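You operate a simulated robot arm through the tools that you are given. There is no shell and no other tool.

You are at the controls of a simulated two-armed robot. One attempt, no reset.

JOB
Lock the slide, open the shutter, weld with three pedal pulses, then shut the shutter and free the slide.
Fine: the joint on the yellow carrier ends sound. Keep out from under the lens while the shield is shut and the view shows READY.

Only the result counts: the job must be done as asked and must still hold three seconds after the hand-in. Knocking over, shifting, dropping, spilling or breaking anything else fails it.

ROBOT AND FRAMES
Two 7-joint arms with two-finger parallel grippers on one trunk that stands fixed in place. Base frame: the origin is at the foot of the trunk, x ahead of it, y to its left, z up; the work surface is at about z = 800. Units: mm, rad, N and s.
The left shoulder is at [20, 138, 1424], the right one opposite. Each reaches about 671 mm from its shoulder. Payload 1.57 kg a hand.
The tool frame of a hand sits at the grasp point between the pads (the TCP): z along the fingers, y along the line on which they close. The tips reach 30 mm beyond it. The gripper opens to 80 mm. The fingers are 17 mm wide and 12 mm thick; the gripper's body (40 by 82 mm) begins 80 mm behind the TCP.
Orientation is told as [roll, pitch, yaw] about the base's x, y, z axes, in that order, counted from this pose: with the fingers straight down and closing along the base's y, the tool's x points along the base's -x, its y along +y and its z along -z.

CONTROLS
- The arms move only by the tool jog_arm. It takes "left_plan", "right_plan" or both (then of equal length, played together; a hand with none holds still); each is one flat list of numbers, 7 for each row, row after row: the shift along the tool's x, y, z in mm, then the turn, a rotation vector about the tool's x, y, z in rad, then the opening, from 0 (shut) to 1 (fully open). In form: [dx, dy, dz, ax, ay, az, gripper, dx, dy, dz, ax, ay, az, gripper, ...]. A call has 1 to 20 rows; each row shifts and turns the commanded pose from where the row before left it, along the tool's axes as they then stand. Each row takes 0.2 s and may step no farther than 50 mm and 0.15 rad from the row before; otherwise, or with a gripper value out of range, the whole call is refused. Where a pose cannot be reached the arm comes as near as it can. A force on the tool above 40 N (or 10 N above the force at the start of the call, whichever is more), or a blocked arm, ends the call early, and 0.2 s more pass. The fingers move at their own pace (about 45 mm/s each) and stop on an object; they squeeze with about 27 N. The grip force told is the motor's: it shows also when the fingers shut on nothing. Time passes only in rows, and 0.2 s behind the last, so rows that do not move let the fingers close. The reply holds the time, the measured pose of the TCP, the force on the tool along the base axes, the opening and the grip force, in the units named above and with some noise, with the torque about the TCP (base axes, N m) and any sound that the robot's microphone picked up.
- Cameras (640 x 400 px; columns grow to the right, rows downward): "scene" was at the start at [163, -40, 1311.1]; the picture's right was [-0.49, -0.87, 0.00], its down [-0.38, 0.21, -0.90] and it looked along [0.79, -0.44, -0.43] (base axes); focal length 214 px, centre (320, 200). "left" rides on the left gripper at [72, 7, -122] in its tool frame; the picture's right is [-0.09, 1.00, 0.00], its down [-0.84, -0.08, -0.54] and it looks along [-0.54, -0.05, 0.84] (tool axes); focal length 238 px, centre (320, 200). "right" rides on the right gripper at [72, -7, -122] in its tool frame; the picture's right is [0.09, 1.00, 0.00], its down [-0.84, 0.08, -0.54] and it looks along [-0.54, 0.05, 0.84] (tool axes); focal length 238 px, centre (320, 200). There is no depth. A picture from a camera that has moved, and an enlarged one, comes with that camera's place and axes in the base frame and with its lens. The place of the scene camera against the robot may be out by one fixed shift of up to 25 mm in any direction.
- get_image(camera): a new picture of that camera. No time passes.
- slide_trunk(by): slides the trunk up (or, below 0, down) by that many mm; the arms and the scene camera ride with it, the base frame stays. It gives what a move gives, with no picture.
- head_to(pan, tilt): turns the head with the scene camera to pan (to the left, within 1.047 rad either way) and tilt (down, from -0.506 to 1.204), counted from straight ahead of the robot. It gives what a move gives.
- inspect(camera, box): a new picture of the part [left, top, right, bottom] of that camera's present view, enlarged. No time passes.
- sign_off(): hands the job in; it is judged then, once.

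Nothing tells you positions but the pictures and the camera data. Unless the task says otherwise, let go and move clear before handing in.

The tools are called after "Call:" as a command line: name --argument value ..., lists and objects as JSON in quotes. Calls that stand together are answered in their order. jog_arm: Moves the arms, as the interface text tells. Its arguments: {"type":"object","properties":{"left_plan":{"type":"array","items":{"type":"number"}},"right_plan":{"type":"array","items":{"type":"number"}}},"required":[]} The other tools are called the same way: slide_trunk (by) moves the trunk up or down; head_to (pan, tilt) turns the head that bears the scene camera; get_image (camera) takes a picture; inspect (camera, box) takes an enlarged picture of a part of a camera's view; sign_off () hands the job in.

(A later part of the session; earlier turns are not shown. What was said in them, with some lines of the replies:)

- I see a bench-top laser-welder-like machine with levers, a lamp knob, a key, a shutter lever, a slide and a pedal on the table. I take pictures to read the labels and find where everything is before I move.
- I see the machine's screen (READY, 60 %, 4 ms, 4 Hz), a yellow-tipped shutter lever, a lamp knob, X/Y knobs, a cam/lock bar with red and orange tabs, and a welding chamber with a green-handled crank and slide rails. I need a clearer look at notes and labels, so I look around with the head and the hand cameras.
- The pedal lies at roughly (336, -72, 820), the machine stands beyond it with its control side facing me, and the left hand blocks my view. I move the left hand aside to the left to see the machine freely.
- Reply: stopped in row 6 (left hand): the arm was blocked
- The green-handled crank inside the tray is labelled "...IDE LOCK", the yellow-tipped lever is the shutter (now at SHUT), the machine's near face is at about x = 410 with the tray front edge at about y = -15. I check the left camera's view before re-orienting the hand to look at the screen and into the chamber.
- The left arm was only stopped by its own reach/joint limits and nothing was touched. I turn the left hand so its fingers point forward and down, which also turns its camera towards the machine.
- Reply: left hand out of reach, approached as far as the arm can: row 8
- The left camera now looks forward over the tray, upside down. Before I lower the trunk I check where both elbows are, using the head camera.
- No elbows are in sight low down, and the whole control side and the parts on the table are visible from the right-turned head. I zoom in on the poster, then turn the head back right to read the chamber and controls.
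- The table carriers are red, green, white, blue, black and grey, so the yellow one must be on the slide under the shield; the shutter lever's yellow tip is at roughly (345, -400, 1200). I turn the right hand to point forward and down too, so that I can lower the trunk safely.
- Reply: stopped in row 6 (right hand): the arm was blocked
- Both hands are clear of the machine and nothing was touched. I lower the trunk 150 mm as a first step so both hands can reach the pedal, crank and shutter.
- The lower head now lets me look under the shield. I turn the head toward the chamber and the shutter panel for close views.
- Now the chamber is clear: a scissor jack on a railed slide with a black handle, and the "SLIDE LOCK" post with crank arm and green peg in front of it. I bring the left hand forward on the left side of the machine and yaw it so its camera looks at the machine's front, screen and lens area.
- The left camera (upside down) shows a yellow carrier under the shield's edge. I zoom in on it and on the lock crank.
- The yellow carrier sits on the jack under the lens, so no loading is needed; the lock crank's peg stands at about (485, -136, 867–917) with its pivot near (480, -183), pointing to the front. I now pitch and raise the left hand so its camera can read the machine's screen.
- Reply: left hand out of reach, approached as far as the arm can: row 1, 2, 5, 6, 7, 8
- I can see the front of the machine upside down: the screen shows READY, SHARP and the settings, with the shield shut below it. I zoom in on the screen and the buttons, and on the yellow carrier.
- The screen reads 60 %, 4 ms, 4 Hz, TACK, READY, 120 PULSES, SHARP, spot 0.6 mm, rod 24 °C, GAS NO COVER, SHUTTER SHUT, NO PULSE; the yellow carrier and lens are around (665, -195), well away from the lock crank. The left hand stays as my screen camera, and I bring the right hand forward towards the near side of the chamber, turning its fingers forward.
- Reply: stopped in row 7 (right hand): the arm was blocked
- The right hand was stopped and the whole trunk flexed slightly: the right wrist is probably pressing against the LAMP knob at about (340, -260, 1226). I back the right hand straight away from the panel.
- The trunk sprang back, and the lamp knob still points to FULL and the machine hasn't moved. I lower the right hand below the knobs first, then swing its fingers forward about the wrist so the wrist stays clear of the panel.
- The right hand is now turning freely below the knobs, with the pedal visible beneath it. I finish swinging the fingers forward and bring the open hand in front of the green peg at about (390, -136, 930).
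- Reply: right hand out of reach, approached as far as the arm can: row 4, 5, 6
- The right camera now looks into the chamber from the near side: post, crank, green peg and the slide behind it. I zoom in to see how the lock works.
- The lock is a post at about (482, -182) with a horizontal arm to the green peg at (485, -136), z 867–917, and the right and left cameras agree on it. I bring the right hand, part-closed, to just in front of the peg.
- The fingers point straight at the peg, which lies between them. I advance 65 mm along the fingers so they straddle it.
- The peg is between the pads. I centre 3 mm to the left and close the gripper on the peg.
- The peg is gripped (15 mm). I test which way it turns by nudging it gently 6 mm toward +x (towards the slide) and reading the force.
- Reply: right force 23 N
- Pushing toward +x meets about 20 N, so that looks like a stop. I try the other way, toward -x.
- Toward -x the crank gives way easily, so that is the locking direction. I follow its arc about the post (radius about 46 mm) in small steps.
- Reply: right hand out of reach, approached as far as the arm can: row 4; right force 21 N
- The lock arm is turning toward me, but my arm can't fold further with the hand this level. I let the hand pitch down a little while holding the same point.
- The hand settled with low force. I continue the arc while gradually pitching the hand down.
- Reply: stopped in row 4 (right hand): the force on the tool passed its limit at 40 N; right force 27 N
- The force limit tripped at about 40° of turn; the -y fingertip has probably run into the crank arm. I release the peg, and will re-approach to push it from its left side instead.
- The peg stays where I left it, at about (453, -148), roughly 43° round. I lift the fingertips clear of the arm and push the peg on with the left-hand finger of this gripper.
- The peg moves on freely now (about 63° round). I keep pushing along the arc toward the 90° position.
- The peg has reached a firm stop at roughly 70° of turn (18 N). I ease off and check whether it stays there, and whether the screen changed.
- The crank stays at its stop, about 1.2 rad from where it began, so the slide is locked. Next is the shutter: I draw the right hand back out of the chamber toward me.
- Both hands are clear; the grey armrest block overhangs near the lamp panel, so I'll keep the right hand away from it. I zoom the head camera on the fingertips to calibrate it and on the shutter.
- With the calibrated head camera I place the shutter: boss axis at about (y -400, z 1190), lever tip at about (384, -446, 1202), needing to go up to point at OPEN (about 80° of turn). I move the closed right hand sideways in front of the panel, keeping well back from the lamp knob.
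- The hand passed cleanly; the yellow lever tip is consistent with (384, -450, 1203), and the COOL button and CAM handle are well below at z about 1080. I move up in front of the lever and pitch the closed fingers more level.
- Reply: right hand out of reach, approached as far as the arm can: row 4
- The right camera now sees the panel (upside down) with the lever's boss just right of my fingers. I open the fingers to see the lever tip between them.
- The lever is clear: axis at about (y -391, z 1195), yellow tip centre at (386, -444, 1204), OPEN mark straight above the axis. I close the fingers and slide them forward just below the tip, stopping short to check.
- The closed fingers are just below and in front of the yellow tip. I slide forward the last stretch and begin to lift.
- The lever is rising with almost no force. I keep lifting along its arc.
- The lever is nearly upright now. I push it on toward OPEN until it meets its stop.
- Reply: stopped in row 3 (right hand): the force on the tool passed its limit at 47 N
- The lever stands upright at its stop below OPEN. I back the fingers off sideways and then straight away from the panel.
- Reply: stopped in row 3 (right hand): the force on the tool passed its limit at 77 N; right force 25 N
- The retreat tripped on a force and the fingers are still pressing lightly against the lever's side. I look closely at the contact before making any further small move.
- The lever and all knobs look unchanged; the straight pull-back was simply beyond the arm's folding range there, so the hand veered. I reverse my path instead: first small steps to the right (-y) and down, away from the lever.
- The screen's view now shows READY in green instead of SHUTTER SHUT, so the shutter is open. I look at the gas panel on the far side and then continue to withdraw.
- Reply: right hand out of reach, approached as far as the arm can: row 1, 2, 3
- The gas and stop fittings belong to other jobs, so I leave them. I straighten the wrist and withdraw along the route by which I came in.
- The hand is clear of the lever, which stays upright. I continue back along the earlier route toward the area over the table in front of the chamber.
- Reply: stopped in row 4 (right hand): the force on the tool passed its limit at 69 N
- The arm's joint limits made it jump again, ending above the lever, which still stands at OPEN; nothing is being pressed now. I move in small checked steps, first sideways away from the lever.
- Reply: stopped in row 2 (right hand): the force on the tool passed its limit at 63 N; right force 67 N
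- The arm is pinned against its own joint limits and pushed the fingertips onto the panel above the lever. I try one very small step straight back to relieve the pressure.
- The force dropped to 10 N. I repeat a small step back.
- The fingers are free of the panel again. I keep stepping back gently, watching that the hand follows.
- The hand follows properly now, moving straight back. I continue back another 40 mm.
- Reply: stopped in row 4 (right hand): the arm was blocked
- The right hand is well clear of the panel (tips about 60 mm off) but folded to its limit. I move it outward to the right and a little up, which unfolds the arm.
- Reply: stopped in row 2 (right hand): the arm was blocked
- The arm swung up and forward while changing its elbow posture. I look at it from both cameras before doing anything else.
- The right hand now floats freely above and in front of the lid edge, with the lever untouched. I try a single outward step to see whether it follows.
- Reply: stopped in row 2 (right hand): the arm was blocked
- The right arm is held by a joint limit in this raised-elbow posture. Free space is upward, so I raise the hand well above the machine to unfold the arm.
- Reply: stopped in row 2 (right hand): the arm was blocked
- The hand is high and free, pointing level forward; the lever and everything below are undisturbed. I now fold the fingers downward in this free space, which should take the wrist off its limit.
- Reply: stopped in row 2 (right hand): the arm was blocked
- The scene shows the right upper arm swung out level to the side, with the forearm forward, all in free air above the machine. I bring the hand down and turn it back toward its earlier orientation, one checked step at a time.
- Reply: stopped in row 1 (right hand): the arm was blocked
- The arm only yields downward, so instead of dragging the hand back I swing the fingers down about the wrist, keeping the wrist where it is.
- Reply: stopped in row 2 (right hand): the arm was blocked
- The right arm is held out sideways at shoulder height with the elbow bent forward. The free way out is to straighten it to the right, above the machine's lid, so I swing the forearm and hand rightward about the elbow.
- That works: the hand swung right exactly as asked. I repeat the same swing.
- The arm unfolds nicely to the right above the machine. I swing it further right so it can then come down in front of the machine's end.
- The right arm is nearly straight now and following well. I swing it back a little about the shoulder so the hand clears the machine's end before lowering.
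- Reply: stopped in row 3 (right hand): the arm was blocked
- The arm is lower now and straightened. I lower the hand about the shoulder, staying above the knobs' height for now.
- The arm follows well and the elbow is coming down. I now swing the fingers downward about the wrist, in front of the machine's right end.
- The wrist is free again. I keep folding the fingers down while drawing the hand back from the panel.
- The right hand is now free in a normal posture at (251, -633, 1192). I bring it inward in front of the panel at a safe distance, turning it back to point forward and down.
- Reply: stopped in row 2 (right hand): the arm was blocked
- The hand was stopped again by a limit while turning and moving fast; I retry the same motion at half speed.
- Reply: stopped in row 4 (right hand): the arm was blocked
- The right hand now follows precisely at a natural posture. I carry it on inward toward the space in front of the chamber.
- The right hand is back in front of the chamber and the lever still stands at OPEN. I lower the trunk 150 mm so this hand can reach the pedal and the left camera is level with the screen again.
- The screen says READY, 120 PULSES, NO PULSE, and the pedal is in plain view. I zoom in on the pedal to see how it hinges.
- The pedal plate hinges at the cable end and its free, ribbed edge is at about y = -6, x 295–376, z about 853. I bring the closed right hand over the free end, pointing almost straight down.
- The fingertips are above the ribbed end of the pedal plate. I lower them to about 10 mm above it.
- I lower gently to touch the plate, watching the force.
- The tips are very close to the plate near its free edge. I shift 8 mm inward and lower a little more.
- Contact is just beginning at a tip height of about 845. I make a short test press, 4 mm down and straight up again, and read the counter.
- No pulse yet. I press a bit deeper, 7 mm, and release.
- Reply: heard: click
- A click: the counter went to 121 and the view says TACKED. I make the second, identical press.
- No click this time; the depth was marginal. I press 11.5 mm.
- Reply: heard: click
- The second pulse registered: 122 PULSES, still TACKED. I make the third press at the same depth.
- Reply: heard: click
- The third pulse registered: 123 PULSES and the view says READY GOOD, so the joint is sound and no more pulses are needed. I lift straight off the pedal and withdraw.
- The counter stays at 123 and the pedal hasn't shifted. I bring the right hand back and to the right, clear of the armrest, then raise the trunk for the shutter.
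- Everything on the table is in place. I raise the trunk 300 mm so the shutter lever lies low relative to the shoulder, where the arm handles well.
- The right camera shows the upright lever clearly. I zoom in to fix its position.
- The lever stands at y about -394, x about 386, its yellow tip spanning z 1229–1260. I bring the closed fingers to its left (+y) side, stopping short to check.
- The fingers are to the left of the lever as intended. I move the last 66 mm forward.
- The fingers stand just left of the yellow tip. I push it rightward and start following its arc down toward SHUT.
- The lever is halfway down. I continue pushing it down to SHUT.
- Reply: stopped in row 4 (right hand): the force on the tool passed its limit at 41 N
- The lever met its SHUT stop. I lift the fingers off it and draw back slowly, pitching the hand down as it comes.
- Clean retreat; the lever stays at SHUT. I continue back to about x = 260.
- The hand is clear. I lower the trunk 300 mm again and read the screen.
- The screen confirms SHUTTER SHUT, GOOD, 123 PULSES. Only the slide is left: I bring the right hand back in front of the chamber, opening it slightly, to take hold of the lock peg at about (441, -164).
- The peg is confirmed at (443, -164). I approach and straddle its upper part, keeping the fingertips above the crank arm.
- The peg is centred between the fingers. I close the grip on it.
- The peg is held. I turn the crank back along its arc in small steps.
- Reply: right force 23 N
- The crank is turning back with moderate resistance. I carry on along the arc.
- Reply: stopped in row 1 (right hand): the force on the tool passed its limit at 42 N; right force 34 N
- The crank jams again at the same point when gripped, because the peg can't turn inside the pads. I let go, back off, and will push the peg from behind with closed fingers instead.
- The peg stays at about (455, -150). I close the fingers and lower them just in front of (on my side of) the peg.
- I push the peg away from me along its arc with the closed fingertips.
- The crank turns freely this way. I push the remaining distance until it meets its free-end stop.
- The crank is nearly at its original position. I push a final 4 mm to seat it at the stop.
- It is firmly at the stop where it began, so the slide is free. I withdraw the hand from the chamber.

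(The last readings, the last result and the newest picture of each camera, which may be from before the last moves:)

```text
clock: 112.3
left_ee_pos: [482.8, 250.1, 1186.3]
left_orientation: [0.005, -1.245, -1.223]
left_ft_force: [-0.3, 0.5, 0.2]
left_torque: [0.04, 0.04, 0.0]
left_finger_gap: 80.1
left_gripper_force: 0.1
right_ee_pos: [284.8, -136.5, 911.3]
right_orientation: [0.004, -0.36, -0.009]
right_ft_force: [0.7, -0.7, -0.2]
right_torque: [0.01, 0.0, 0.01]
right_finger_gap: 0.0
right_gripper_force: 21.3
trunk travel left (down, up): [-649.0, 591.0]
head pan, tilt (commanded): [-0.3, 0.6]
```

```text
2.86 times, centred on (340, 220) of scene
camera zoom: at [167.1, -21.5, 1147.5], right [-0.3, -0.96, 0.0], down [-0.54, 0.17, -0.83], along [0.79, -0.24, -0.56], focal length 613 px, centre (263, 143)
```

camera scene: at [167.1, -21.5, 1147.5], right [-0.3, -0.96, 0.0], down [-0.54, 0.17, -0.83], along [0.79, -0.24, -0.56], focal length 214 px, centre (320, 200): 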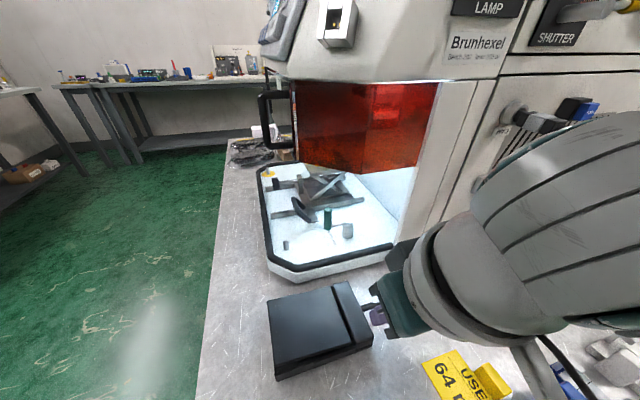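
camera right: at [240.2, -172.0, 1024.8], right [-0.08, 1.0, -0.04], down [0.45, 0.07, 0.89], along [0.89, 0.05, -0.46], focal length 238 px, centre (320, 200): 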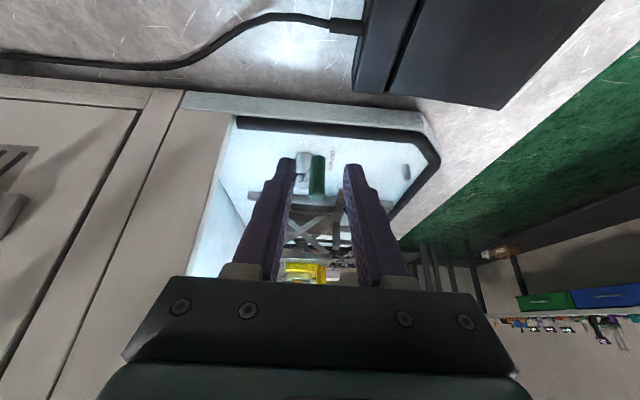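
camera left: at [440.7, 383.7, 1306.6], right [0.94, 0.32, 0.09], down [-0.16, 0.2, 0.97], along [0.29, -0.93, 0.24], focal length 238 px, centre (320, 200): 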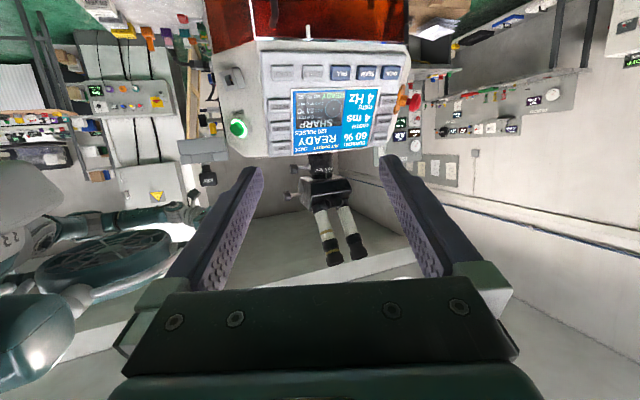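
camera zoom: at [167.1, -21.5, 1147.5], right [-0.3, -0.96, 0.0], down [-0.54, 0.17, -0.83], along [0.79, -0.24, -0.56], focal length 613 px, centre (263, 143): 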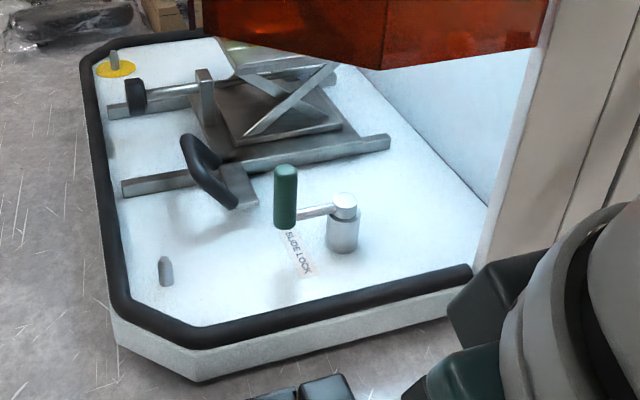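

The crank again points to the front as at the start, the screen holds GOOD / SHUTTER SHUT / 123 PULSES. I lift the right hand clear of the pedal and back, then compare the scene with the earlier view from the same head pose.

Call:
jog_arm --right_plan '[-14.1, 0, -37.4, 0, 0, 0, 0, 10, -20, -10, 0, 0, 0, 0, 18, -20, -7, 0, 0, 0, 0, 10, -20, -4, 0, 0, 0, 0]'

Call:
head_to --pan -0.45 --tilt 0.351

Call:
get_image --camera "scene"

Call:
inspect --camera "scene" --box '[360, 0, 600, 200]'

Call:
inspect --camera "scene" --box '[180, 180, 400, 330]'

```text
clock: 113.3
left_ee_pos: [482.2, 251.3, 1186.6]
left_orientation: [0.004, -1.244, -1.223]
left_ft_force: [0.0, -0.3, 0.3]
left_torque: [0.01, 0.01, 0.01]
left_finger_gap: 80.1
left_gripper_force: 0.1
right_ee_pos: [244.7, -198.6, 955.8]
right_orientation: [0.005, -0.363, -0.008]
right_ft_force: [0.3, 0.9, 0.3]
right_torque: [0.03, -0.02, 0.0]
right_finger_gap: 0.0
right_gripper_force: 21.8
right hand out of reach, approached as far as the arm can: row 4
trunk travel left (down, up): [-649.0, 591.0]
head pan, tilt (commanded): [-0.3, 0.6]
```

```text
clock: 114.0
left_ee_pos: [482.9, 251.2, 1185.7]
left_orientation: [0.005, -1.243, -1.221]
left_ft_force: [0.2, -0.2, 0.5]
left_torque: [-0.01, -0.02, 0.02]
left_finger_gap: 79.9
left_gripper_force: 0.0
right_ee_pos: [243.5, -198.2, 955.4]
right_orientation: [0.004, -0.361, -0.009]
right_ft_force: [0.2, -0.3, -0.4]
right_torque: [0.02, -0.04, 0.02]
right_finger_gap: 0.3
right_gripper_force: 21.4
trunk travel left (down, up): [-649.0, 591.0]
head pan, tilt (commanded): [-0.45, 0.351]
```

```text
taken
camera scene: at [166.5, -35.9, 1170.2], right [-0.44, -0.9, 0.0], down [-0.31, 0.15, -0.94], along [0.85, -0.41, -0.34], focal length 214 px, centre (320, 200)
```

scene: 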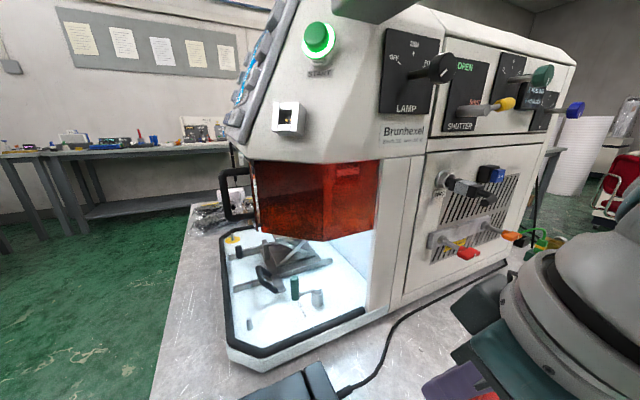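

```text
2.00 times, centred on (480, 100) of scene
camera zoom: at [166.5, -35.9, 1170.2], right [-0.44, -0.9, 0.0], down [-0.31, 0.15, -0.94], along [0.85, -0.41, -0.34], focal length 429 px, centre (0, 400)
```

zoom: 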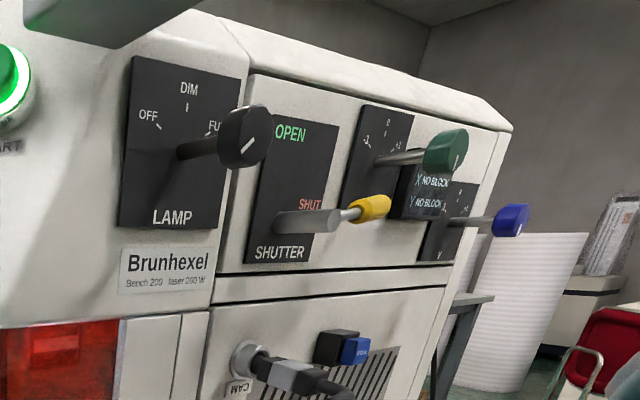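

```text
2.67 times, centred on (290, 255) of scene
camera zoom: at [166.5, -35.9, 1170.2], right [-0.44, -0.9, 0.0], down [-0.31, 0.15, -0.94], along [0.85, -0.41, -0.34], focal length 572 px, centre (400, 53)
```

zoom: 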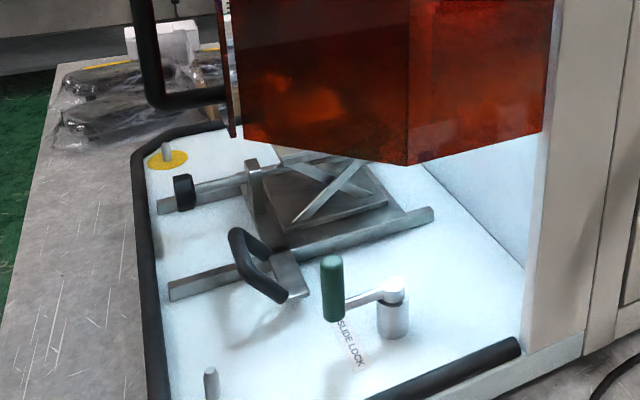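

The lever is back at SHUT and the lock crank back at free. The slide, knobs, pedal and machine match the picture from before I began, and the screen shows GOOD with exactly three pulses added. Both hands are empty and clear, so I hand the job in.

Call:
sign_off

```text
The job is handed in.
```

The job is handed in. I locked the slide, opened the shutter, welded with three pedal pulses, shut the shutter and freed the slide.

- **Joint:** after the third pulse the screen read GOOD, with the counter up from 120 to 123. It still showed GOOD with SHUTTER SHUT at the end. GAS showed NO COVER throughout, and I left the gas alone.
- **Pedal:** several presses were too shallow and fired nothing. Only three pulses registered.
- **Lens:** neither hand went under the lens at any point.
- **Contacts along the way:** the right arm hit its own limits several times. It bumped the machine, probably at the lamp knob, and later pressed on the panel and shutter lever with up to 77 N.
- **State at hand-in:** I compared the scene with a picture taken before the work, from the same head position. The lever, lock crank, slide, knobs and machine looked unchanged, and the pedal had not moved. Both hands are empty and clear.
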